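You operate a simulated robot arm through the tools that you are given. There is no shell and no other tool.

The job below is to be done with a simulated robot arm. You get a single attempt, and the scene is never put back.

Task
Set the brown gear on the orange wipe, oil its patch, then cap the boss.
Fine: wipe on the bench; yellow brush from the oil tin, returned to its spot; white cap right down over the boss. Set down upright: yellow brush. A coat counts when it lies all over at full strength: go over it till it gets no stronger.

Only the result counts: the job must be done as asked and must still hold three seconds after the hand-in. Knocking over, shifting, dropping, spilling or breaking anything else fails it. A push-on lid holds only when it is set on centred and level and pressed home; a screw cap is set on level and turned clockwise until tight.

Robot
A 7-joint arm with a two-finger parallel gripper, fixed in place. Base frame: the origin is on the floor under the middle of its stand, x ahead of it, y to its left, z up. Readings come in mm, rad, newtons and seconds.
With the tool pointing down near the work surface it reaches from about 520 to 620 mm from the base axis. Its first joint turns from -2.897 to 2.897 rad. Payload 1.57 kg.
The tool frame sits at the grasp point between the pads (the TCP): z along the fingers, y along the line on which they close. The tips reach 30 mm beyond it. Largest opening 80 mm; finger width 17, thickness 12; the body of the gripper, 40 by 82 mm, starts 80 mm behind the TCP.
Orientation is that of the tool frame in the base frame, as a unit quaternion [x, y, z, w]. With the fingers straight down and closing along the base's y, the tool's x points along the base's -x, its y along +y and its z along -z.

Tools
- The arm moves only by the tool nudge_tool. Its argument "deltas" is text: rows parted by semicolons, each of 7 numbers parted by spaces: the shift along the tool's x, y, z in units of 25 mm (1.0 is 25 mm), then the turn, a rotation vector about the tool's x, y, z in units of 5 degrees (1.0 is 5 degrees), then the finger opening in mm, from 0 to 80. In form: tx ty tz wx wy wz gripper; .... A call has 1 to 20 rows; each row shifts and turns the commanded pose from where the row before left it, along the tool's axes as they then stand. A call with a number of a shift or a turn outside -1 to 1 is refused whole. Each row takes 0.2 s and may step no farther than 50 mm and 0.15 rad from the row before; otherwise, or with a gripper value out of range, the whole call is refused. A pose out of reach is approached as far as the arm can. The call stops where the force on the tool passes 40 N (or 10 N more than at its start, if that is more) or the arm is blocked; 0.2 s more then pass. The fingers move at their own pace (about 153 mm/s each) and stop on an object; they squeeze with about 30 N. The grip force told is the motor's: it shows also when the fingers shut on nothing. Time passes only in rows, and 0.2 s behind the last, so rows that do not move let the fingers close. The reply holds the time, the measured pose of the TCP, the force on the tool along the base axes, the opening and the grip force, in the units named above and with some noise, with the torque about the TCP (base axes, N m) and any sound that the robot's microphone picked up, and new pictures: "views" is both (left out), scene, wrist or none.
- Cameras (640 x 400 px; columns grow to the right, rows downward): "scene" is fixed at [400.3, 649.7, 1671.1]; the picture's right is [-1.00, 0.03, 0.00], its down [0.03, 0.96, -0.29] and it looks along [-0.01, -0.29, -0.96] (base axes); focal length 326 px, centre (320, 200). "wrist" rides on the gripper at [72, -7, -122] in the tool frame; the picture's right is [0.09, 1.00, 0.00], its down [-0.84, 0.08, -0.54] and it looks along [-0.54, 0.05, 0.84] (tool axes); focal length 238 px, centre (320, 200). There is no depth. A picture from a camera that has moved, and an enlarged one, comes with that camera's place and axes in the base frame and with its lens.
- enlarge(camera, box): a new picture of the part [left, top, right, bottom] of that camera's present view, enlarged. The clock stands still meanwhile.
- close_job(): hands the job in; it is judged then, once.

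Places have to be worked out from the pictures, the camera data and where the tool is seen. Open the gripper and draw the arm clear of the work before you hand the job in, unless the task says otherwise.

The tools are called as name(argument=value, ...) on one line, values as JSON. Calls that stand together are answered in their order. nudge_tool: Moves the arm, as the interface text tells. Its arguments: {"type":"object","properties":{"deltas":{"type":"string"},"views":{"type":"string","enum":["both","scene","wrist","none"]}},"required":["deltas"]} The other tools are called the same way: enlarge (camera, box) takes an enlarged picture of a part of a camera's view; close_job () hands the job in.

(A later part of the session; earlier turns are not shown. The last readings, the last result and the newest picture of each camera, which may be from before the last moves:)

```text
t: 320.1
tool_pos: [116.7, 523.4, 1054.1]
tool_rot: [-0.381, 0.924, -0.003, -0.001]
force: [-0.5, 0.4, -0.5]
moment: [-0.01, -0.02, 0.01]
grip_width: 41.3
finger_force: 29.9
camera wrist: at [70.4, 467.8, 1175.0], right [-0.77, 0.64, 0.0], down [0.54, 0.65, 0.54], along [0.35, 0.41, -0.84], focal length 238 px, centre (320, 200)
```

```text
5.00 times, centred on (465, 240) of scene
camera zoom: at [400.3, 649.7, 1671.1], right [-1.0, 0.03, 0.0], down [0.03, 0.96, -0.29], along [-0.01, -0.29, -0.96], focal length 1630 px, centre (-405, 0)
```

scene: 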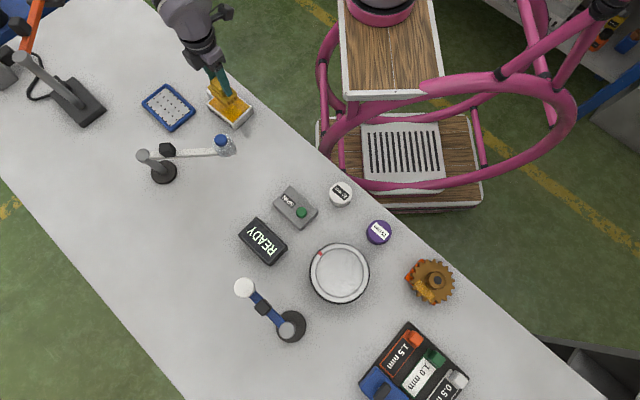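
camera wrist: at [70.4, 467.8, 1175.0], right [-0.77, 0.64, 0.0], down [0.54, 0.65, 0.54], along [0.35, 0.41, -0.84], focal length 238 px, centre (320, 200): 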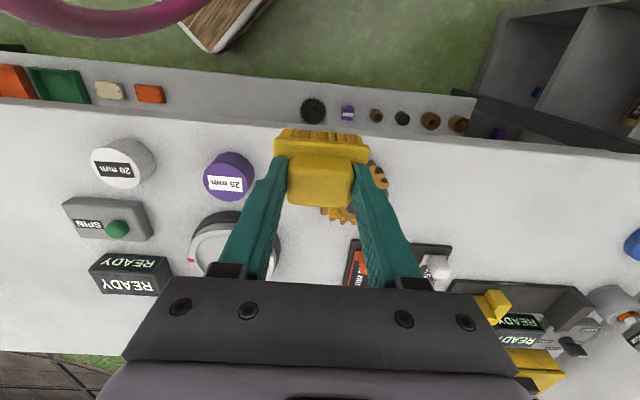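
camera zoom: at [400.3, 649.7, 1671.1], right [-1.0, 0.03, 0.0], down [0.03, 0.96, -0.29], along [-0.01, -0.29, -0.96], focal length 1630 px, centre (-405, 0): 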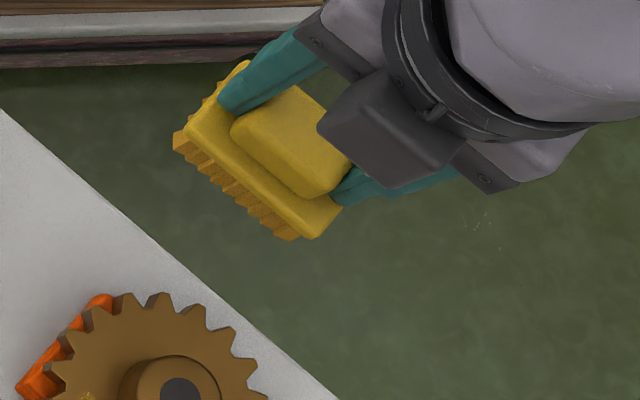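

In the fixed view the coat looks uniform, with only a symmetric soft fade at both ends, and it didn't change with this fresh pass. I'll double-check from the same wrist viewpoint I used earlier.

nudge_tool(deltas="-0.97 0.26 0 0 0 0 36;-0.97 0.26 0 0 0 0 36;-0.97 0.26 0 0 0 0 36;-0.97 0.26 0 0 0 0 36;-0.97 0.26 0 0 0 0 36;-0.97 0.26 0 0 0 0 36;-0.97 0.26 0 0 0 0 36;0 0 0.7 0 0 0 36;0 0 0.7 0 0 0 36", views="wrist")

enlarge(camera="wrist", box=[250, 0, 420, 110])

enlarge(camera="wrist", box=[285, 40, 370, 98])

```text
t: 322.1
tool_pos: [204.5, 674.7, 1019.7]
tool_rot: [-0.382, 0.924, -0.001, -0.001]
force: [-0.4, -0.5, -0.9]
moment: [-0.02, -0.02, 0.02]
grip_width: 41.0
finger_force: 30.1
camera wrist: at [158.8, 618.8, 1140.7], right [-0.77, 0.64, 0.0], down [0.54, 0.65, 0.54], along [0.35, 0.41, -0.84], focal length 238 px, centre (320, 200)
```

wrist: 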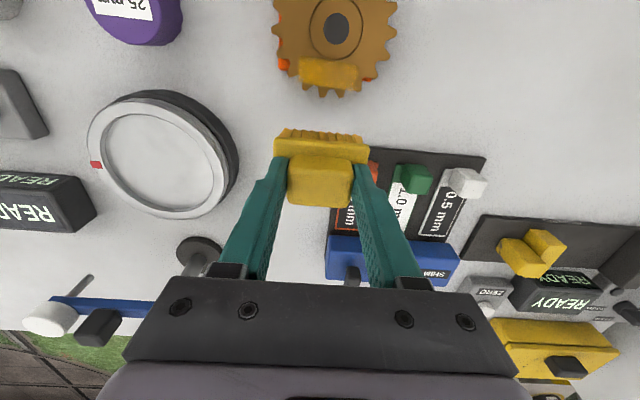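

```text
3.64 times, centred on (335, 55) of wrist
camera zoom: at [158.8, 618.8, 1140.7], right [-0.77, 0.64, 0.0], down [0.54, 0.65, 0.54], along [0.35, 0.41, -0.84], focal length 867 px, centre (266, 727)
```

zoom: 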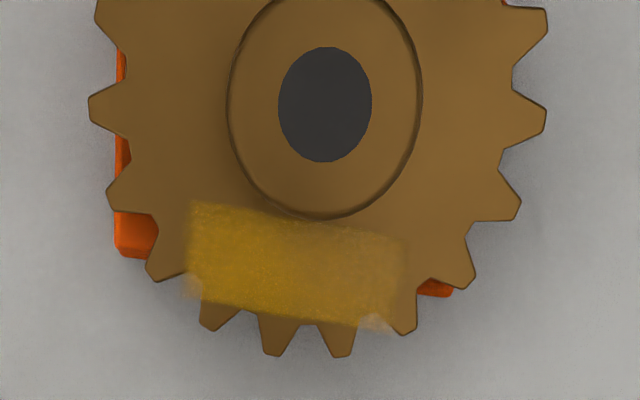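

```text
6.90 times, centred on (328, 69) of wrist
camera zoom: at [158.8, 618.8, 1140.7], right [-0.77, 0.64, 0.0], down [0.54, 0.65, 0.54], along [0.35, 0.41, -0.84], focal length 1644 px, centre (268, 1103)
```

zoom: 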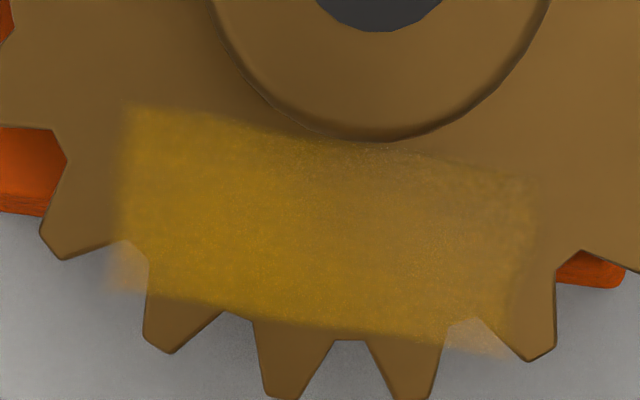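

enlarge(camera="scene", box=[414, 280, 422, 285])

enlarge(camera="scene", box=[420.5, 287, 428.5, 292])

enlarge(camera="scene", box=[427.5, 293, 435.5, 298])

```text
16.00 times, centred on (418, 282) of scene
camera zoom: at [400.3, 649.7, 1671.1], right [-1.0, 0.03, 0.0], down [0.03, 0.96, -0.29], along [-0.01, -0.29, -0.96], focal length 5216 px, centre (-1248, -1120)
```

zoom: 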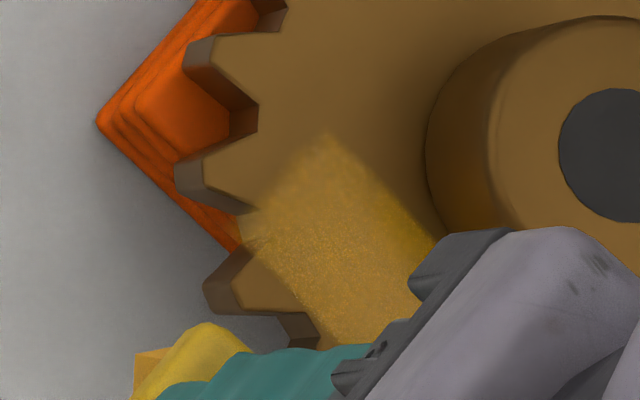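

```text
16.00 times, centred on (424, 290) of scene
camera zoom: at [400.3, 649.7, 1671.1], right [-1.0, 0.03, 0.0], down [0.03, 0.96, -0.29], along [-0.01, -0.29, -0.96], focal length 5216 px, centre (-1352, -1232)
```

zoom: 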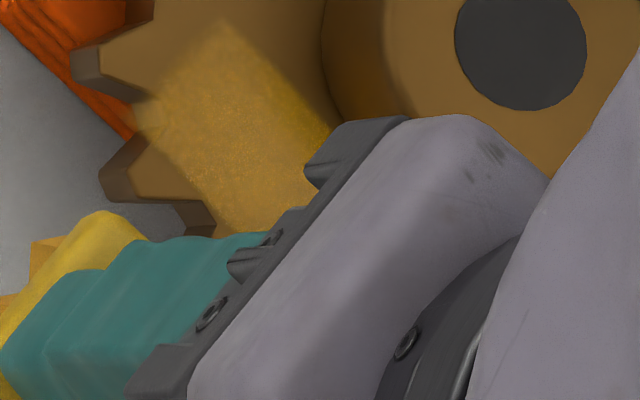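

```text
16.00 times, centred on (432, 296) of scene
camera zoom: at [400.3, 649.7, 1671.1], right [-1.0, 0.03, 0.0], down [0.03, 0.96, -0.29], along [-0.01, -0.29, -0.96], focal length 5216 px, centre (-1464, -1328)
```

zoom: 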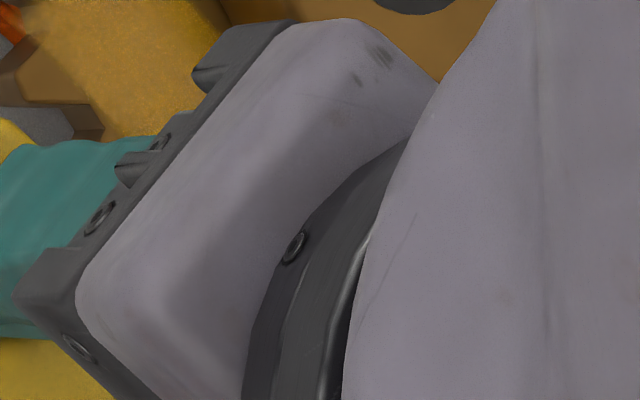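

This view matches the earlier ones even after a fresh pass aimed at that end, so the coat has reached its limit. I'll check how the brush sits in the grip before returning it.

enlarge(camera="wrist", box=[230, 90, 410, 220])

nudge_tool(deltas="0 0 -0.94 0 0 0 36;0 0 -0.94 0 0 0 36;0 0 -0.94 0 0 0 36;0 0 -0.94 0 0 0 36;0 0 -0.94 0 0 0 36;0 0 -0.94 0 0 0 36;-0.338 -0.964 0 0 0 0 36;-0.338 -0.964 0 0 0 0 36;-0.338 -0.964 0 0 0 0 36;-0.338 -0.964 0 0 0 0 36;-0.338 -0.964 0 0 0 0 36;-0.338 -0.964 0 0 0 0 36;-0.338 -0.964 0 0 0 0 36;-0.338 -0.964 0 0 0 0 36;-0.338 -0.964 0 0 0 0 36;-0.338 -0.964 0 0 0 0 36;-0.338 -0.964 0 0 0 0 36", views="none")

nudge_tool(deltas="-0.338 -0.964 0 0 0 0 36;-0.338 -0.964 0 0 0 0 36;-0.338 -0.964 0 0 0 0 36;-0.338 -0.964 0 0 0 0 36;-0.338 -0.964 0 0 0 0 36;-0.338 -0.964 0 0 0 0 36;-0.338 -0.964 0 0 0 0 36;-0.338 -0.964 0 0 0 0 36", views="scene")

enlarge(camera="scene", box=[412, 274, 440, 302])

```text
3.08 times, centred on (320, 155) of wrist
camera zoom: at [158.8, 618.8, 1140.7], right [-0.77, 0.64, 0.0], down [0.54, 0.65, 0.54], along [0.35, 0.41, -0.84], focal length 733 px, centre (320, 338)
```

zoom: 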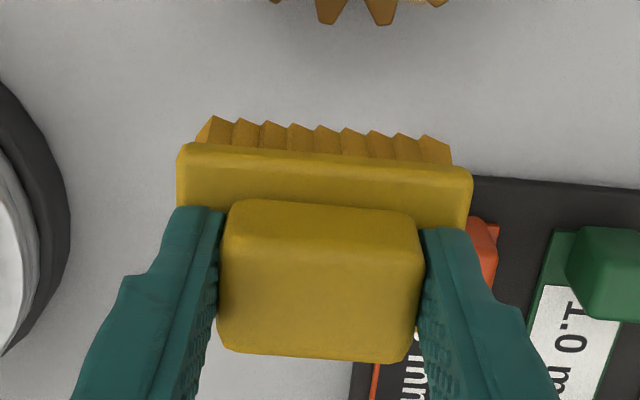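

```text
t: 325.6
tool_pos: [456.5, 553.0, 1161.1]
tool_rot: [-0.382, 0.924, -0.001, 0.0]
force: [-0.7, 0.6, -1.0]
moment: [-0.05, -0.05, 0.01]
grip_width: 41.2
finger_force: 29.9
```

```text
t: 327.4
tool_pos: [641.7, 463.8, 1160.7]
tool_rot: [-0.382, 0.924, 0.0, -0.001]
force: [-0.5, 0.6, -0.9]
moment: [-0.01, -0.05, 0.0]
grip_width: 41.0
finger_force: 29.7
```

scene: 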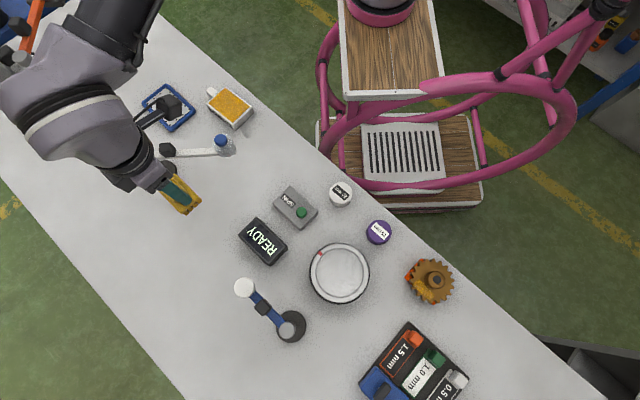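

```text
14.29 times, centred on (426, 288) of scene
camera zoom: at [400.3, 649.7, 1671.1], right [-1.0, 0.03, 0.0], down [0.03, 0.96, -0.29], along [-0.01, -0.29, -0.96], focal length 4657 px, centre (-1194, -1057)
```

zoom: 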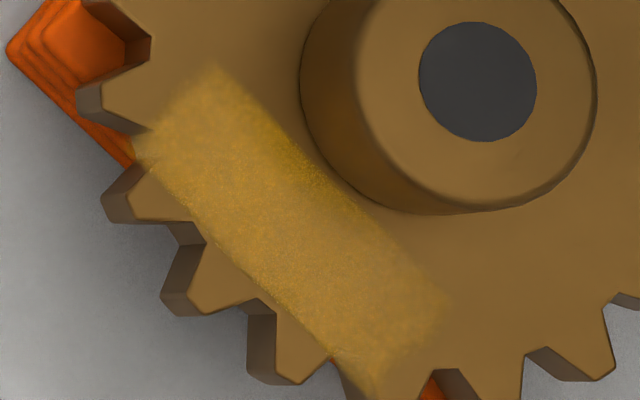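

The patch looks even in the unobstructed view, so I'm satisfied with the coat. I'll return the brush to its spot and lower it.

nudge_tool(deltas="-0.233 -0.673 0 0 0 0 36;-0.233 -0.673 0 0 0 0 36;-0.233 -0.673 0 0 0 0 36;0 0 1 0 0 0 36;0 0 1 0 0 0 36;0 0 1 0 0 0 36;0 0 1 0 0 0 36;0 0 1 0 0 0 36;0 0 1 0 0 0 36;0 0 1 0 0 0 36;0 0 1 0 0 0 36;0 0 0.6 0 0 0 36", views="none")

enlarge(camera="scene", box=[165, 180, 235, 240])

```text
t: 330.1
tool_pos: [690.6, 439.1, 946.7]
tool_rot: [-0.382, 0.924, -0.001, 0.0]
force: [0.1, -0.6, 0.1]
moment: [0.03, 0.01, -0.01]
grip_width: 41.1
finger_force: 30.1
```

```text
6.67 times, centred on (200, 210) of scene
camera zoom: at [400.3, 649.7, 1671.1], right [-1.0, 0.03, 0.0], down [0.03, 0.96, -0.29], along [-0.01, -0.29, -0.96], focal length 2173 px, centre (1120, 133)
```

zoom: 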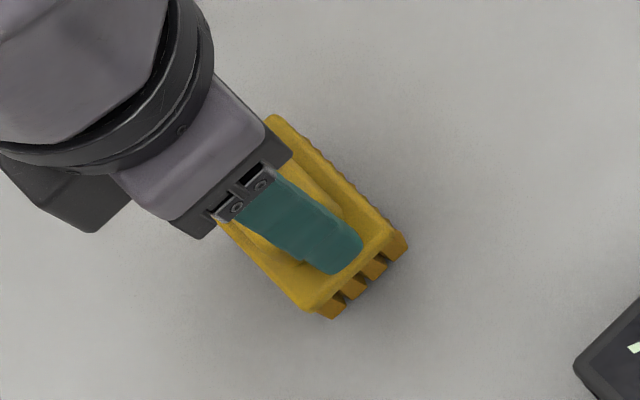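

It's aligned with the original corners to within about 1 mm after allowing for height. I'll lower the last few mm gently.

nudge_tool(deltas="0 0 0.14 0 0 0 36;0 0 0.08 0 0 0 36;0 0 0.05 0 0 0 36", views="none")

```text
t: 330.9
tool_pos: [690.7, 439.7, 939.3]
tool_rot: [-0.381, 0.925, -0.002, 0.0]
force: [0.9, -0.7, -1.3]
moment: [-0.02, 0.01, 0.01]
grip_width: 41.2
finger_force: 30.4
```

nudge_tool(deltas="0 0 0.04 0 0 0 36;0 0 0.03 0 0 0 36", views="none")

```text
t: 331.4
tool_pos: [690.1, 440.4, 939.3]
tool_rot: [-0.381, 0.924, -0.001, -0.001]
force: [-2.7, -2.0, 8.5]
moment: [0.14, 0.15, 0.04]
grip_width: 41.3
finger_force: 30.6
```

It's touching. I'll back off until the push is gone so the tips don't drag the plate, then open slowly.

nudge_tool(deltas="0 0 -0.06 0 0 0 36;0 0 0 0 0 0 36", views="none")

```text
t: 332.1
tool_pos: [690.9, 439.0, 940.7]
tool_rot: [-0.382, 0.924, -0.002, -0.001]
force: [0.4, 0.2, -1.4]
moment: [0.02, -0.03, 0.02]
grip_width: 40.9
finger_force: 30.1
```

nudge_tool(deltas="0 0 0.02 0 0 0 36;0 0 0 0 0 0 43;0 0 -0.1 0 0 0 43;0 0 -0.1 0 0 0 50;0 0 0 0 0 0 64;0 0 0 0 0 0 80", views="both")

enlarge(camera="wrist", box=[230, 90, 410, 220])

enlarge(camera="scene", box=[165, 180, 235, 240])

```text
t: 333.4
tool_pos: [690.3, 439.4, 945.0]
tool_rot: [-0.382, 0.924, -0.002, 0.0]
force: [0.2, 0.2, 0.0]
moment: [0.0, -0.02, 0.02]
grip_width: 80.0
finger_force: 0.1
camera wrist: at [643.8, 383.8, 1065.2], right [-0.77, 0.64, 0.0], down [0.54, 0.65, 0.54], along [0.35, 0.41, -0.84], focal length 238 px, centre (320, 200)
```

scene: 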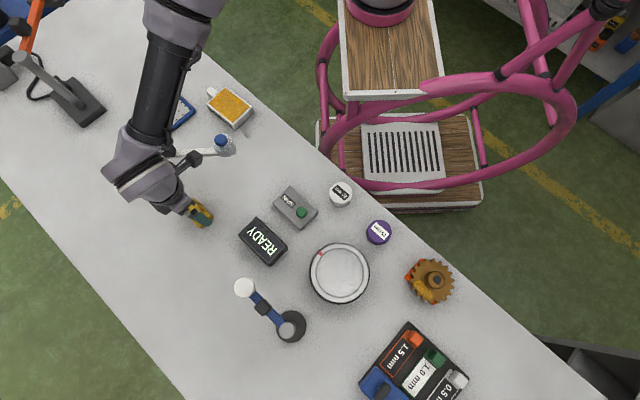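
wrist: 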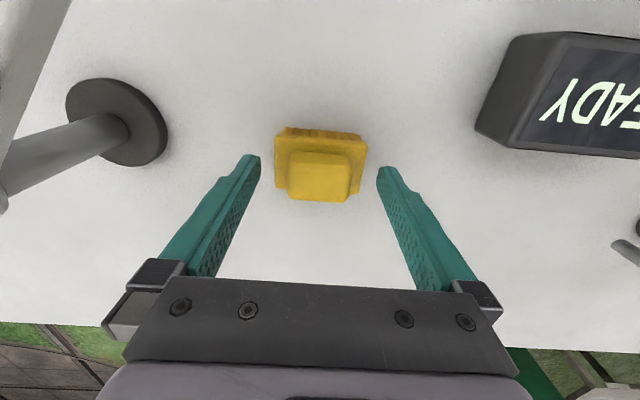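

```text
3.08 times, centred on (320, 155) of wrist
camera zoom: at [643.8, 383.8, 1065.2], right [-0.77, 0.64, 0.0], down [0.54, 0.65, 0.54], along [0.35, 0.41, -0.84], focal length 733 px, centre (320, 338)
```

zoom: 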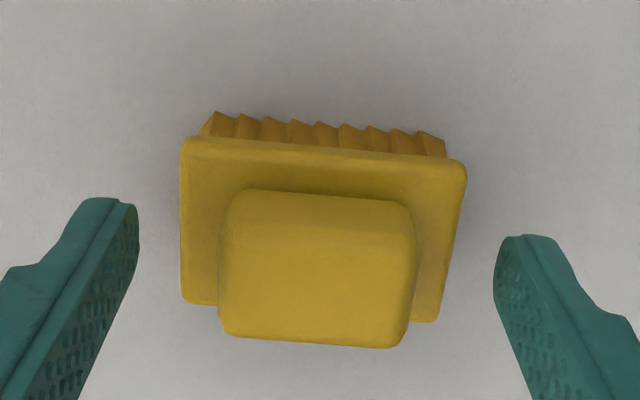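

```text
6.67 times, centred on (200, 210) of scene
camera zoom: at [400.3, 649.7, 1671.1], right [-1.0, 0.03, 0.0], down [0.03, 0.96, -0.29], along [-0.01, -0.29, -0.96], focal length 2173 px, centre (1120, 133)
```

zoom: 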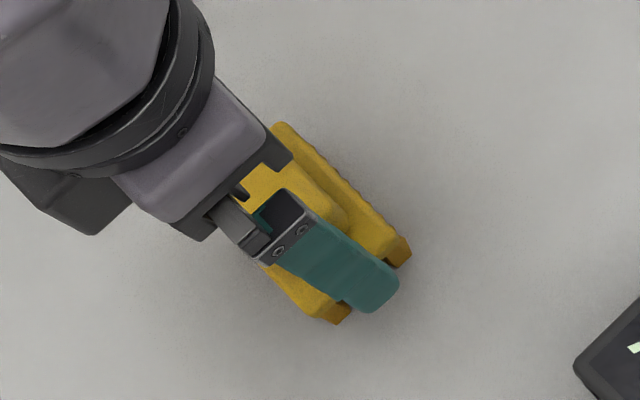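

The brush is back on its spot, upright and flat. Now I'll rise and go to the gear to find the exact boss centre with the empty gripper.

nudge_tool(deltas="0 0 -0.6 0 0 0 80;0 0 -1 0 0 0 80;0 0 -1 0 0 0 80;0 0 -1 0 0 0 80;0 0 -1 0 0 0 80;0 0 -1 0 0 0 80;0.497 0.978 0 0 0 0 80;0.497 0.978 0 0 0 0 80;0.497 0.978 0 0 0 0 80;0.497 0.978 0 0 0 0 80;0.497 0.978 0 0 0 0 80;0.497 0.978 0 0 0 0 80;0.497 0.978 0 0 0 0 80;0.497 0.978 0 0 0 0 80;0.497 0.978 0 0 0 0 80;0.497 0.978 0 0 0 0 80;0.497 0.978 0 0 0 0 80;0.497 0.978 0 0 0 0 80", views="none")

nudge_tool(deltas="0.497 0.978 0 0 0 0 80;0.497 0.978 0 0 0 0 80;0.497 0.978 0 0 0 0 80;0.497 0.978 0 0 0 0 80;0.497 0.978 0 0 0 0 80;0.497 0.978 0 0 0 0 80;0.497 0.978 0 0 0 0 80;0.497 0.978 0 0 0 0 80;0.497 0.978 0 0 0 0 80;0 0 1 0 0 0 80;0 0 1 0 0 0 80;0 0 1 0 0 0 80", views="both")

enlarge(camera="wrist", box=[230, 60, 410, 190])

enlarge(camera="scene", box=[165, 180, 235, 240])

```text
t: 337.2
tool_pos: [379.0, 541.3, 1085.4]
tool_rot: [-0.38, 0.925, -0.001, 0.0]
force: [0.2, 0.6, -0.4]
moment: [0.0, 0.08, 0.01]
grip_width: 80.0
finger_force: 0.1
```

```text
t: 339.9
tool_pos: [144.9, 621.3, 1009.9]
tool_rot: [-0.381, 0.925, -0.002, 0.0]
force: [0.7, 0.1, 0.3]
moment: [0.01, -0.02, 0.0]
grip_width: 79.7
finger_force: 0.3
camera wrist: at [98.4, 565.7, 1129.8], right [-0.77, 0.64, 0.0], down [0.54, 0.65, 0.54], along [0.35, 0.41, -0.84], focal length 238 px, centre (320, 200)
```

scene: 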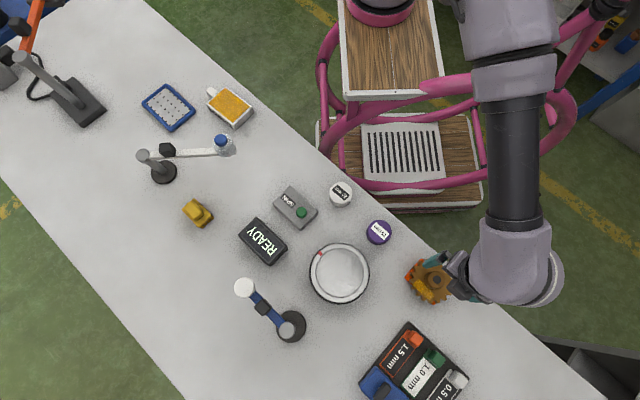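
wrist: 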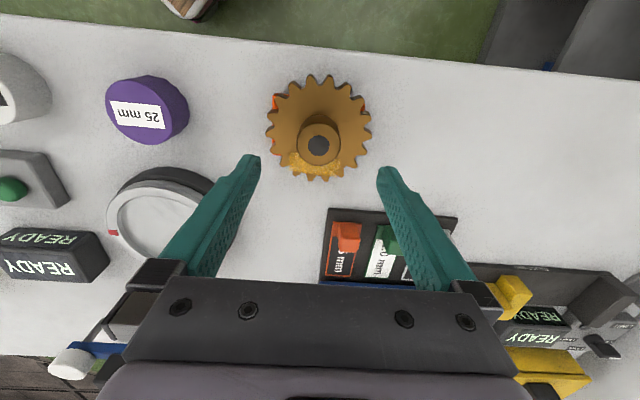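

```text
3.08 times, centred on (320, 125) of wrist
camera zoom: at [98.4, 565.7, 1129.8], right [-0.77, 0.64, 0.0], down [0.54, 0.65, 0.54], along [0.35, 0.41, -0.84], focal length 733 px, centre (320, 431)
```

zoom: 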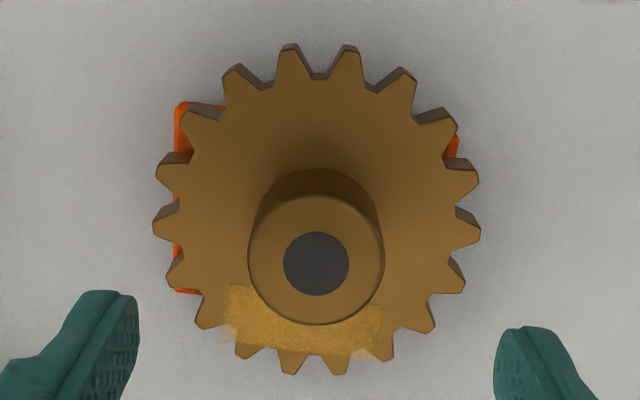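

```text
6.67 times, centred on (200, 210) of scene
camera zoom: at [400.3, 649.7, 1671.1], right [-1.0, 0.03, 0.0], down [0.03, 0.96, -0.29], along [-0.01, -0.29, -0.96], focal length 2173 px, centre (1120, 133)
```

zoom: 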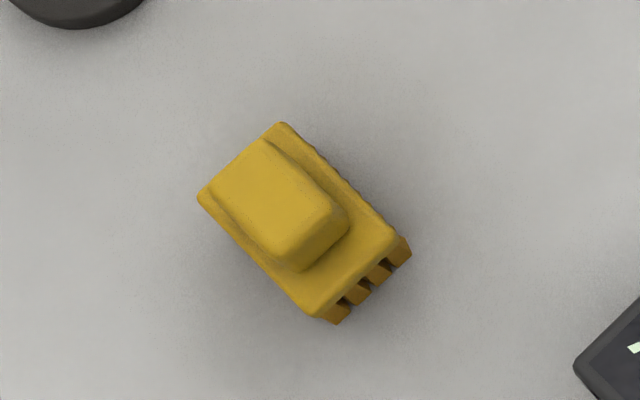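

The brush corners match the original picture. The boss is about 2 mm off the tool axis. I'll adjust, lower to straddle it with the tips well above the oiled face, and close gently to centre it.

nudge_tool(deltas="0.07 -0.06 0.9 0 0 0 80;0 0 0.9 0 0 0 80;0 0 0.66 0 0 0 80", views="wrist")

enlarge(camera="wrist", box=[220, 90, 420, 230])

```text
t: 340.6
tool_pos: [145.1, 615.5, 947.6]
tool_rot: [-0.382, 0.924, -0.002, 0.0]
force: [0.3, -0.9, 0.0]
moment: [0.01, -0.04, -0.01]
grip_width: 80.0
finger_force: 0.1
camera wrist: at [98.1, 561.2, 1067.5], right [-0.77, 0.64, 0.0], down [0.54, 0.65, 0.54], along [0.35, 0.41, -0.84], focal length 238 px, centre (320, 200)
```

wrist: 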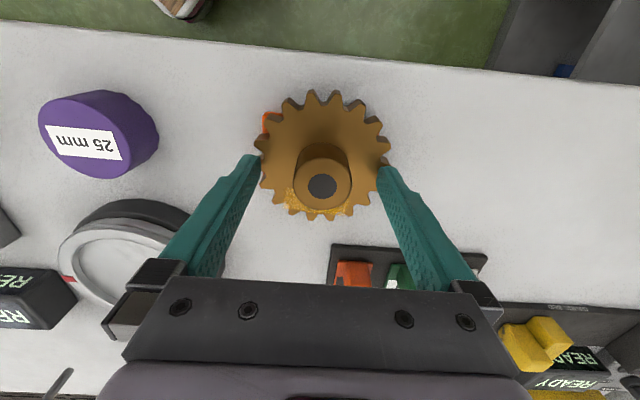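

```text
2.86 times, centred on (320, 160) of wrist
camera zoom: at [98.1, 561.2, 1067.5], right [-0.77, 0.64, 0.0], down [0.54, 0.65, 0.54], along [0.35, 0.41, -0.84], focal length 681 px, centre (320, 314)
```

zoom: 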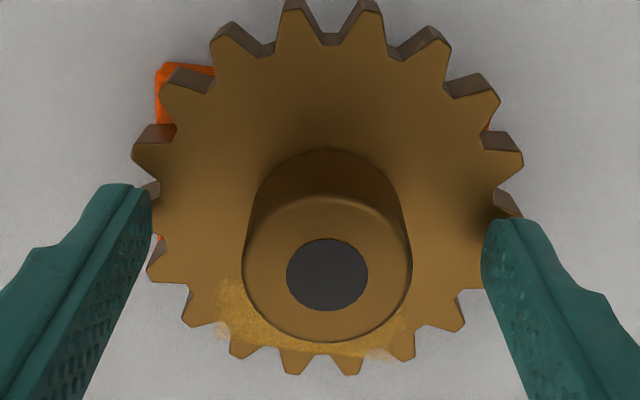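

nudge_tool(deltas="-0.07 0.04 0 0 0 0 80;0 0 0 0 0 0 64;0 0 0 0 0 0 54;0 0 0 0 0 0 48;0 0 0 0 0 0 44;0 0 0 0 0 0 40;0 0 0 0 0 0 36;0 0 0 0 0 0 33;0 0 0 0 0 0 33", views="wrist")

enlarge(camera="wrist", box=[220, 90, 420, 230])

```text
t: 342.6
tool_pos: [143.9, 617.9, 946.4]
tool_rot: [-0.381, 0.924, -0.001, 0.0]
force: [-1.4, 0.3, 0.0]
moment: [0.13, 0.16, 0.03]
grip_width: 37.1
finger_force: 29.6
camera wrist: at [98.6, 563.2, 1067.6], right [-0.77, 0.64, 0.0], down [0.54, 0.65, 0.54], along [0.35, 0.41, -0.84], focal length 238 px, centre (320, 200)
```

wrist: 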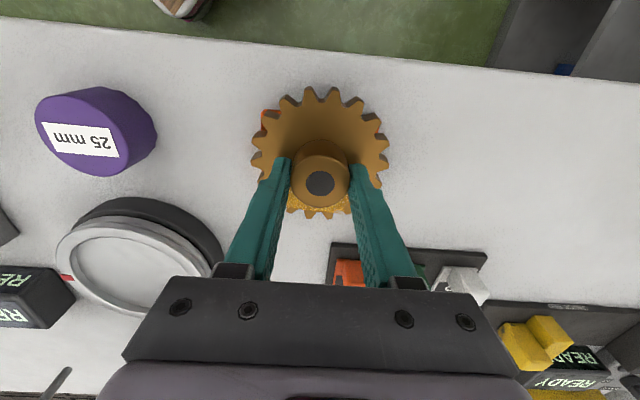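

```text
2.86 times, centred on (320, 160) of wrist
camera zoom: at [98.6, 563.2, 1067.6], right [-0.77, 0.64, 0.0], down [0.54, 0.65, 0.54], along [0.35, 0.41, -0.84], focal length 681 px, centre (320, 314)
```

zoom: 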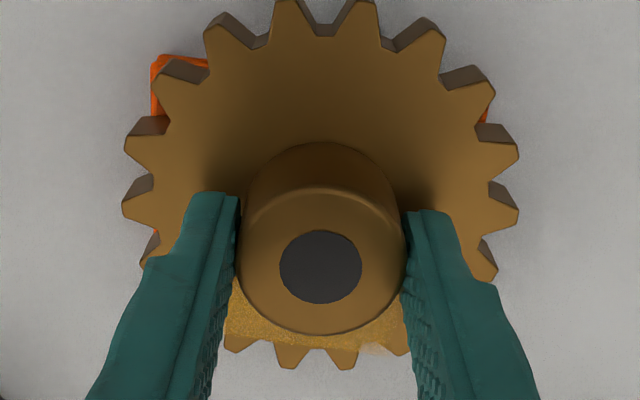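

Centred on this axis (37.1 mm). I'll open, turn 90°, and close again to centre on the other axis, keeping the tips well above the coat.

nudge_tool(deltas="0 0 0 0 0 0 44;0 0 0 0 0 0 60;0 0 0 0 0 -1 60;0 0 0 0 0 -1 60;0 0 0 0 0 -1 60;0 0 0 0 0 -1 60;0 0 0 0 0 -1 60;0 0 0 0 0 -1 60;0 0 0 0 0 -1 60;0 0 0 0 0 -1 60;0 0 0 0 0 -1 60;0 0 0 0 0 -1 60;0 0 0 0 0 -1 60;0 0 0 0 0 -1 60;0 0 0 0 0 -1 60;0 0 0 0 0 -1 60;0 0 0 0 0 -1 60;0 0 0 0 0 -1 60;0 0 0 0 0 -1 60;0 0 0 0 0 -1 60", views="wrist")

enlarge(camera="wrist", box=[220, 90, 420, 230])

```text
t: 346.9
tool_pos: [145.3, 617.8, 946.7]
tool_rot: [0.923, -0.384, 0.0, 0.001]
force: [-0.5, -0.6, -0.4]
moment: [0.01, 0.01, 0.0]
grip_width: 60.1
finger_force: 0.0
camera wrist: at [200.0, 572.6, 1067.9], right [-0.64, -0.77, 0.0], down [-0.65, 0.54, 0.54], along [-0.42, 0.34, -0.84], focal length 238 px, centre (320, 200)
```

wrist: 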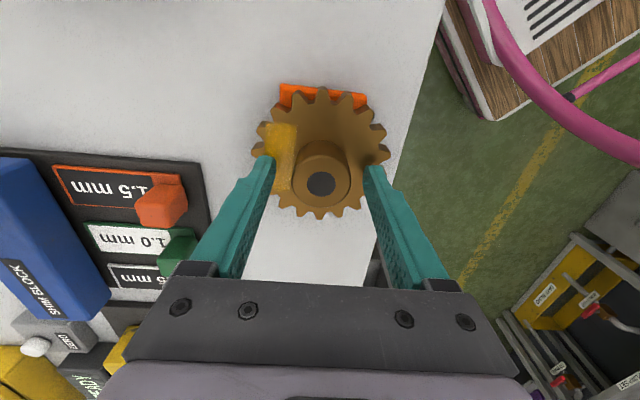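

```text
2.86 times, centred on (320, 160) of wrist
camera zoom: at [200.0, 572.6, 1067.9], right [-0.64, -0.77, 0.0], down [-0.65, 0.54, 0.54], along [-0.42, 0.34, -0.84], focal length 681 px, centre (320, 314)
```

zoom: 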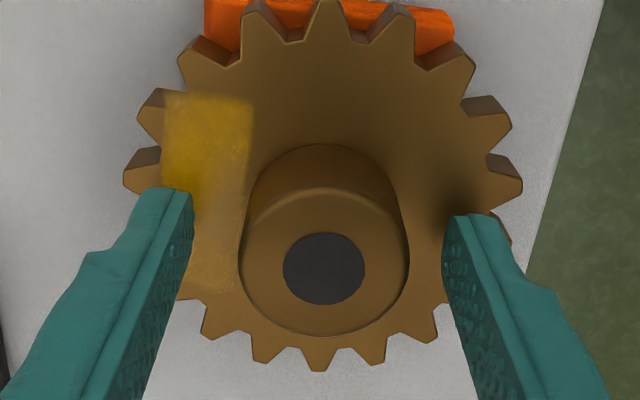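

nudge_tool(deltas="0 0 0 0 0 0 50;0 0 0 0 0 0 45;0 0 0 0 0 0 41;0 0 0 0 0 0 37;0 0 0 0 0 0 33;0 0 0 0 0 0 33", views="wrist")

enlarge(camera="wrist", box=[220, 90, 420, 230])

```text
t: 348.2
tool_pos: [144.6, 617.5, 947.1]
tool_rot: [0.924, -0.383, 0.0, 0.001]
force: [-0.8, -1.2, 0.6]
moment: [0.0, -0.01, -0.02]
grip_width: 36.2
finger_force: 30.0
camera wrist: at [199.8, 572.4, 1067.9], right [-0.64, -0.77, 0.0], down [-0.65, 0.54, 0.54], along [-0.42, 0.34, -0.84], focal length 238 px, centre (320, 200)
```

wrist: 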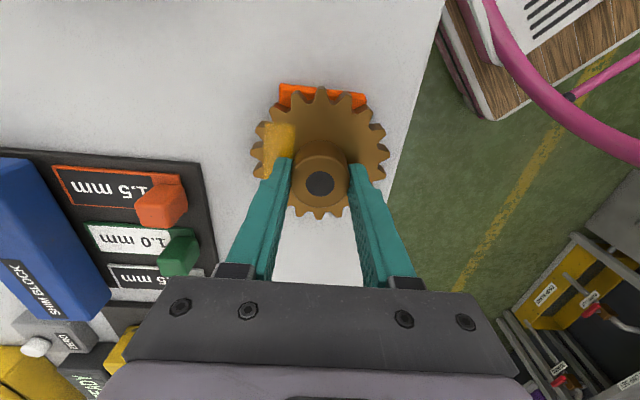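

```text
2.86 times, centred on (320, 160) of wrist
camera zoom: at [199.8, 572.4, 1067.9], right [-0.64, -0.77, 0.0], down [-0.65, 0.54, 0.54], along [-0.42, 0.34, -0.84], focal length 681 px, centre (320, 314)
```

zoom: 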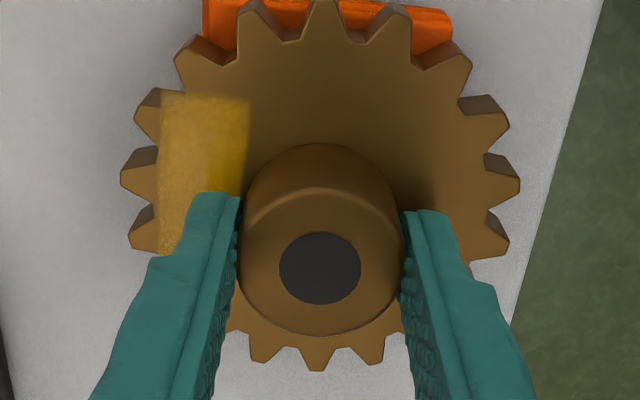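

The boss is now centred on the tool axis both ways, and this commanded pose is my reference. I'll open, rise by a known amount, and go to the cap by a known offset.

nudge_tool(deltas="0 0 0 0 0 0 42;0 0 0 0 0 0 60;0 0 -1 0 0 0 66;0 0 -1 0 0 0 66;0 0 -1 0 0 0 66;0.97 0.04 0 0 0 0 66;0.97 0.04 0 0 0 0 66;0.97 0.04 0 0 0 0 66;0.97 0.04 0 0 0 0 66;0.97 0.04 0 0 0 0 66;0.97 0.04 0 0 0 0 66;0.97 0.04 0 0 0 0 66;0.97 0.04 0 0 0 0 66;0.97 0.04 0 0 0 0 66;0.97 0.04 0 0 0 0 66;0.97 0.04 0 0 0 0 66;0.97 0.04 0 0 0 0 66", views="both")

enlarge(camera="wrist", box=[230, 60, 410, 190])

enlarge(camera="scene", box=[400, 245, 470, 315])

```text
t: 351.9
tool_pos: [340.9, 404.6, 1023.5]
tool_rot: [0.924, -0.383, -0.001, 0.001]
force: [0.2, 0.3, 1.0]
moment: [-0.04, 0.0, -0.02]
grip_width: 66.2
finger_force: 0.0
camera wrist: at [396.2, 358.5, 1144.1], right [-0.64, -0.77, 0.0], down [-0.65, 0.54, 0.54], along [-0.42, 0.34, -0.84], focal length 238 px, centre (320, 200)
```

scene: 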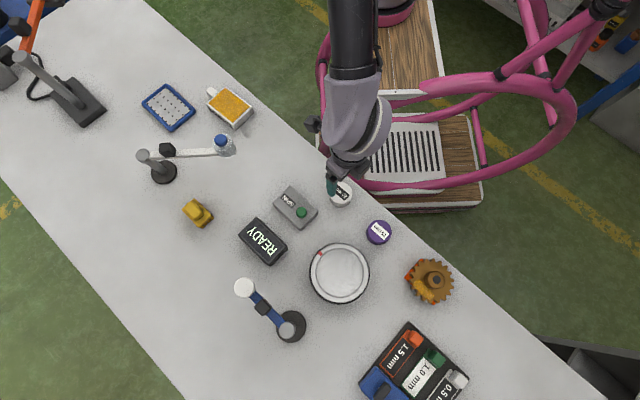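
wrist: 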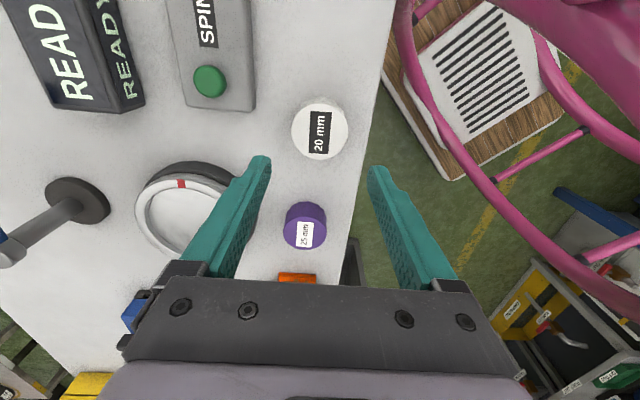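

```text
3.08 times, centred on (320, 125) of wrist
camera zoom: at [396.2, 358.5, 1144.1], right [-0.64, -0.77, 0.0], down [-0.65, 0.54, 0.54], along [-0.42, 0.34, -0.84], focal length 733 px, centre (320, 431)
```

zoom: 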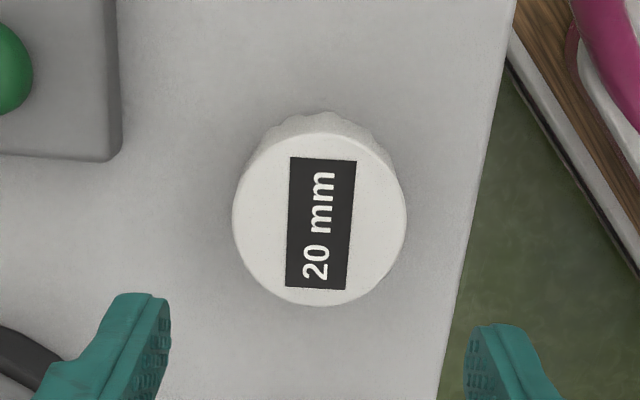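

```text
5.71 times, centred on (435, 280) of scene
camera zoom: at [400.3, 649.7, 1671.1], right [-1.0, 0.03, 0.0], down [0.03, 0.96, -0.29], along [-0.01, -0.29, -0.96], focal length 1863 px, centre (-337, -257)
```

zoom: 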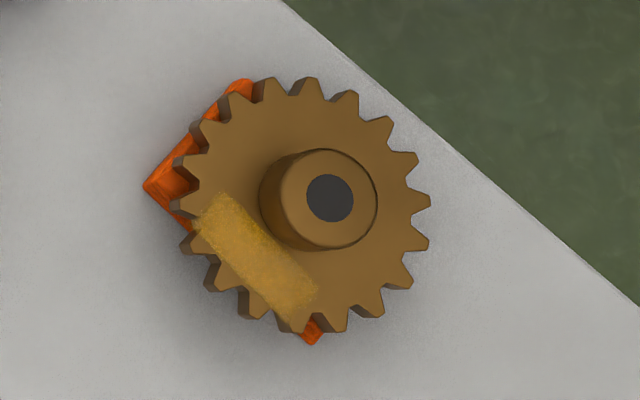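

Both the gear and the cap look right. I'll make a 2 mm adjustment, which I'll include in the return, and lower to the cap with the fingers open at 66 mm.

nudge_tool(deltas="0.07 -0.03 1 0 0 0 66;0 0 1 0 0 0 66;0 0 1 0 0 0 66;0 0 1 0 0 0 66;0 0 0.12 0 0 0 66;0 0 0 0 0 0 60;0 0 0 0 0 0 57;0 0 0 0 0 0 54;0 0 0 0 0 0 50;0 0 0 0 0 0 48", views="wrist")

enlarge(camera="wrist", box=[220, 90, 420, 230])

```text
t: 354.1
tool_pos: [343.8, 403.8, 919.4]
tool_rot: [0.924, -0.384, 0.001, 0.001]
force: [-0.6, -0.1, 0.1]
moment: [0.02, -0.02, 0.0]
grip_width: 53.8
finger_force: 29.9
camera wrist: at [398.7, 357.3, 1040.7], right [-0.64, -0.77, 0.0], down [-0.65, 0.54, 0.54], along [-0.42, 0.34, -0.84], focal length 238 px, centre (320, 200)
```

wrist: 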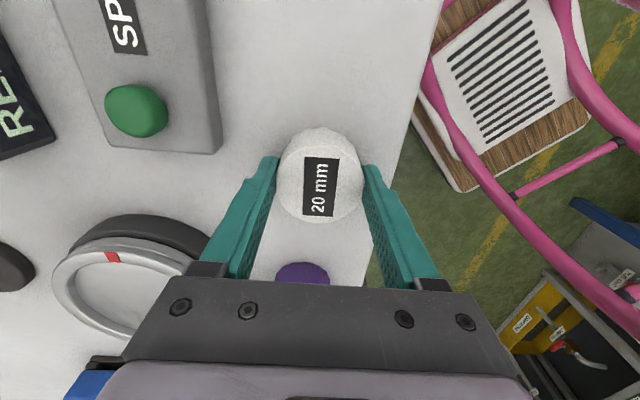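

```text
2.86 times, centred on (320, 160) of wrist
camera zoom: at [398.7, 357.3, 1040.7], right [-0.64, -0.77, 0.0], down [-0.65, 0.54, 0.54], along [-0.42, 0.34, -0.84], focal length 681 px, centre (320, 314)
```

zoom: 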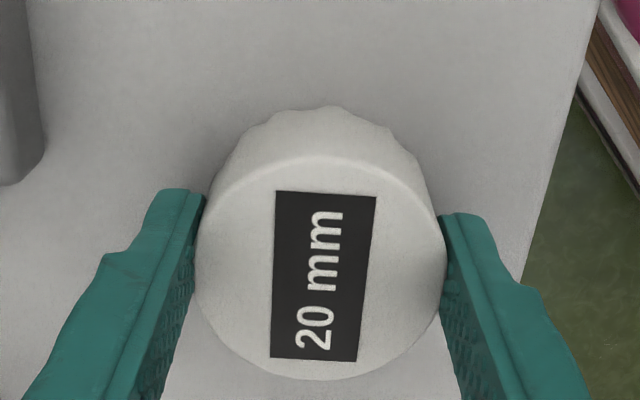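

Held at 53.8 mm on this axis. I'll open, turn back 90°, and close so it's centred on the other axis too, then lift it in that orientation.

nudge_tool(deltas="0 0 0 0 0 0 57;0 0 0 0 0 1 64;0 0 0 0 0 1 64;0 0 0 0 0 1 64;0 0 0 0 0 1 64;0 0 0 0 0 1 64;0 0 0 0 0 1 64;0 0 0 0 0 1 64;0 0 0 0 0 1 64;0 0 0 0 0 1 64;0 0 0 0 0 1 64;0 0 0 0 0 1 64;0 0 0 0 0 1 64;0 0 0 0 0 1 64;0 0 0 0 0 1 64;0 0 0 0 0 1 64;0 0 0 0 0 1 64;0 0 0 0 0 1 64;0 0 0 0 0 1 64", views="none")

nudge_tool(deltas="0 0 0 0 0 0 60;0 0 0 0 0 0 57;0 0 0 0 0 0 54;0 0 0 0 0 0 50;0 0 0 0 0 0 48;0 0 0 0 0 0 48", views="wrist")

enlarge(camera="wrist", box=[220, 90, 420, 230])

```text
t: 358.1
tool_pos: [343.3, 403.5, 920.9]
tool_rot: [-0.381, 0.925, 0.0, -0.001]
force: [0.4, 0.5, 1.1]
moment: [0.02, -0.04, -0.01]
grip_width: 63.7
finger_force: 0.0
```

```text
t: 359.4
tool_pos: [342.6, 405.0, 920.4]
tool_rot: [-0.382, 0.924, -0.001, -0.001]
force: [0.8, -0.7, 0.9]
moment: [0.02, 0.01, 0.03]
grip_width: 54.6
finger_force: 30.0
camera wrist: at [296.4, 348.4, 1040.3], right [-0.77, 0.64, 0.0], down [0.54, 0.65, 0.54], along [0.35, 0.41, -0.84], focal length 238 px, centre (320, 200)
```

wrist: 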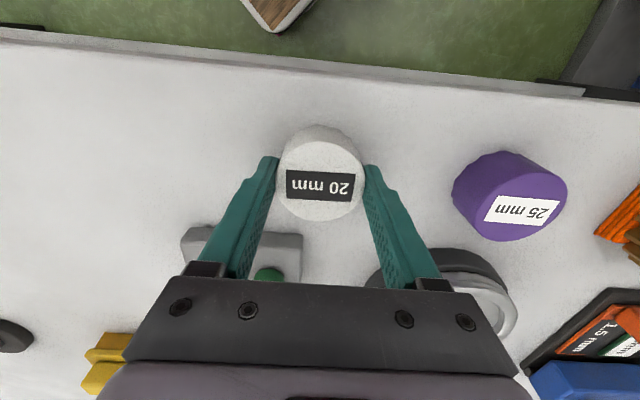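

```text
2.86 times, centred on (320, 160) of wrist
camera zoom: at [296.4, 348.4, 1040.3], right [-0.77, 0.64, 0.0], down [0.54, 0.65, 0.54], along [0.35, 0.41, -0.84], focal length 681 px, centre (320, 314)
```

zoom: 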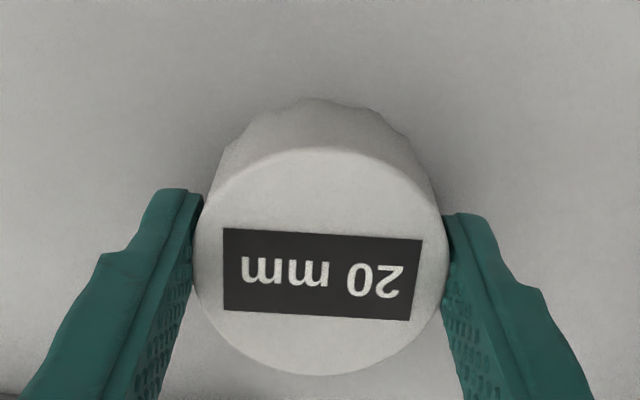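

Centred both ways and held at 54.6 mm. I'll lift and carry it to the boss reference pose by the exact reverse offset.

nudge_tool(deltas="0 0 -0.3 0 0 0 48;0 0 -0.82 0 0 0 48;0 0 -1 0 0 0 48;0 0 -1 0 0 0 48;0 0 -1 0 0 0 48;-0.0375 0.9758 0 0 0 0 48;-0.0375 0.9758 0 0 0 0 48;-0.0375 0.9758 0 0 0 0 48;-0.0375 0.9758 0 0 0 0 48;-0.0375 0.9758 0 0 0 0 48;-0.0375 0.9758 0 0 0 0 48;-0.0375 0.9758 0 0 0 0 48;-0.0375 0.9758 0 0 0 0 48;-0.0375 0.9758 0 0 0 0 48;-0.0375 0.9758 0 0 0 0 48;-0.0375 0.9758 0 0 0 0 48;-0.0375 0.9762 0 0 0 0 48", views="both")

enlarge(camera="wrist", box=[220, 60, 420, 230])

enlarge(camera="scene", box=[400, 235, 480, 315])

```text
t: 363.1
tool_pos: [142.6, 620.5, 1024.6]
tool_rot: [-0.382, 0.924, -0.001, 0.0]
force: [0.3, 0.0, 0.4]
moment: [0.06, 0.07, 0.02]
grip_width: 54.5
finger_force: 30.2
camera wrist: at [96.4, 565.3, 1145.4], right [-0.77, 0.64, 0.0], down [0.54, 0.65, 0.54], along [0.35, 0.41, -0.84], focal length 238 px, centre (320, 200)
```

scene: 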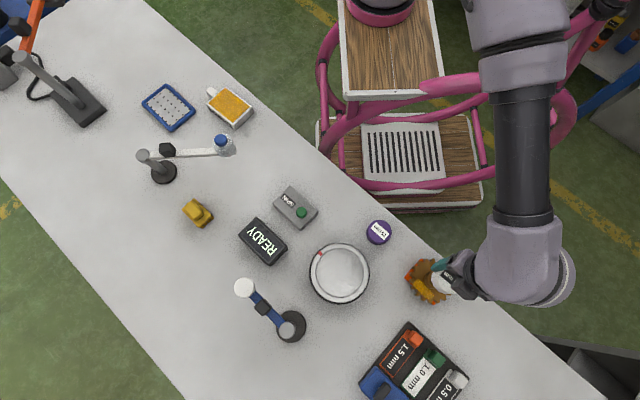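
wrist: 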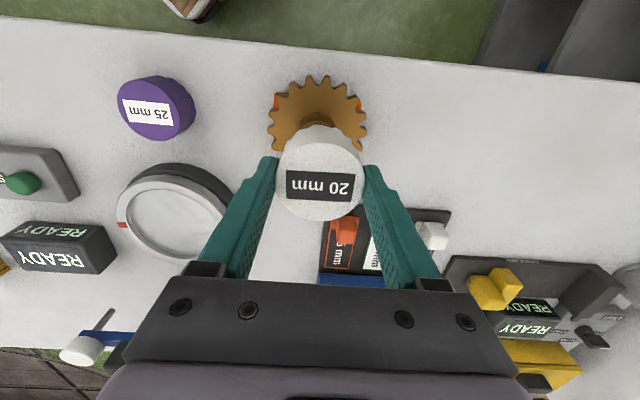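

```text
2.35 times, centred on (320, 145) of wrist
camera zoom: at [96.4, 565.3, 1145.4], right [-0.77, 0.64, 0.0], down [0.54, 0.65, 0.54], along [0.35, 0.41, -0.84], focal length 561 px, centre (320, 329)
```

zoom: 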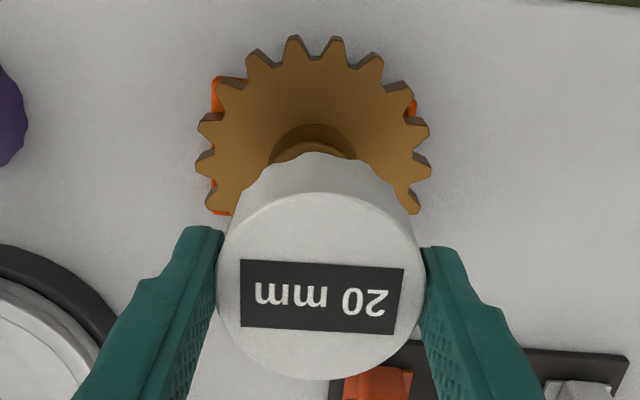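

```text
5.00 times, centred on (440, 275) of scene
camera zoom: at [400.3, 649.7, 1671.1], right [-1.0, 0.03, 0.0], down [0.03, 0.96, -0.29], along [-0.01, -0.29, -0.96], focal length 1630 px, centre (-280, -175)
```

zoom: 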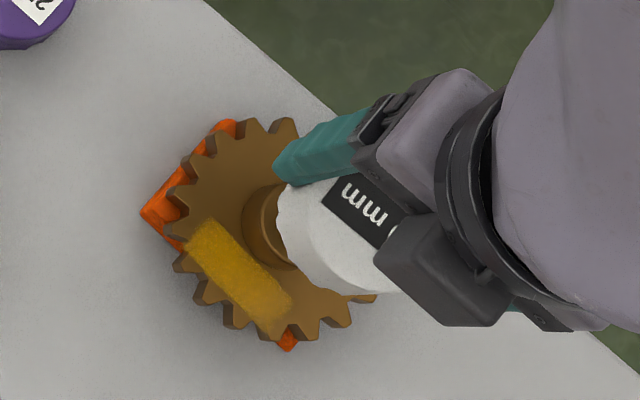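

The cap is above the boss. I'll lower to just above the boss top, then proceed in small steps.

nudge_tool(deltas="0 0 0.8 0 0 0 48;0 0 0.6 0 0 0 48;0 0 0.16 0 0 0 48", views="wrist")

enlarge(camera="scene", box=[400, 235, 480, 315])

enlarge(camera="wrist", box=[220, 60, 420, 230])

```text
t: 363.9
tool_pos: [144.5, 619.4, 985.1]
tool_rot: [-0.381, 0.925, -0.002, 0.0]
force: [-0.5, -0.7, 0.0]
moment: [-0.01, -0.02, 0.0]
grip_width: 54.6
finger_force: 30.2
camera wrist: at [97.7, 564.8, 1105.4], right [-0.77, 0.64, 0.0], down [0.54, 0.65, 0.54], along [0.35, 0.41, -0.84], focal length 238 px, centre (320, 200)
```

wrist: 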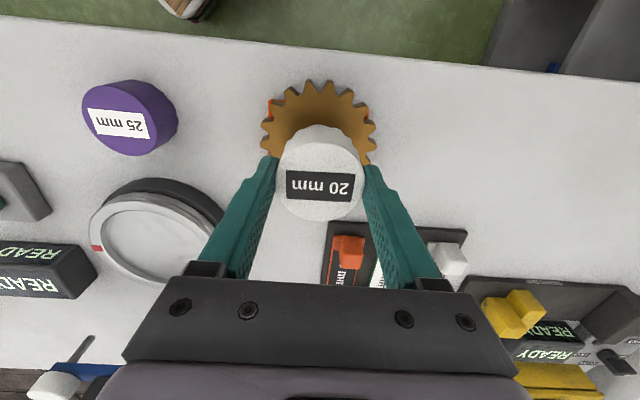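

```text
5.00 times, centred on (440, 275) of scene
camera zoom: at [400.3, 649.7, 1671.1], right [-1.0, 0.03, 0.0], down [0.03, 0.96, -0.29], along [-0.01, -0.29, -0.96], focal length 1630 px, centre (-280, -175)
```

zoom: 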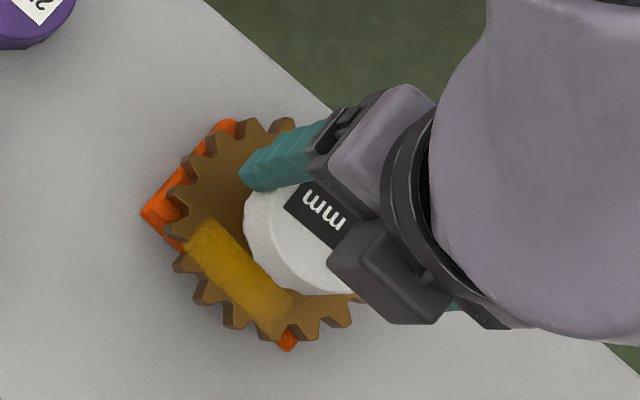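

```text
2.35 times, centred on (320, 145) of wrist
camera zoom: at [97.7, 564.8, 1105.4], right [-0.77, 0.64, 0.0], down [0.54, 0.65, 0.54], along [0.35, 0.41, -0.84], focal length 561 px, centre (320, 329)
```

zoom: 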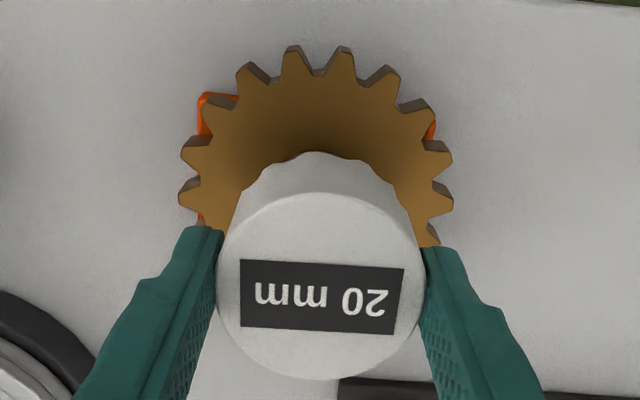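

nudge_tool(deltas="0 0 0.1 0 0 0 48;0 0 0.1 0 0 0 48;0 0 0.1 0 0 0 48", views="none")

```text
t: 364.6
tool_pos: [143.9, 620.1, 976.3]
tool_rot: [-0.381, 0.925, -0.002, -0.001]
force: [0.3, 0.9, -0.3]
moment: [0.01, 0.0, 0.0]
grip_width: 54.5
finger_force: 29.8
```

nudge_tool(deltas="0 0 0.1 0 0 0 48;0 0 0.1 0 0 0 48;0 0 0.1 0 0 0 48", views="none")

```text
t: 365.4
tool_pos: [144.4, 618.9, 968.3]
tool_rot: [-0.381, 0.924, -0.001, -0.001]
force: [0.6, -0.2, -0.1]
moment: [-0.04, 0.01, 0.0]
grip_width: 54.6
finger_force: 29.7
```

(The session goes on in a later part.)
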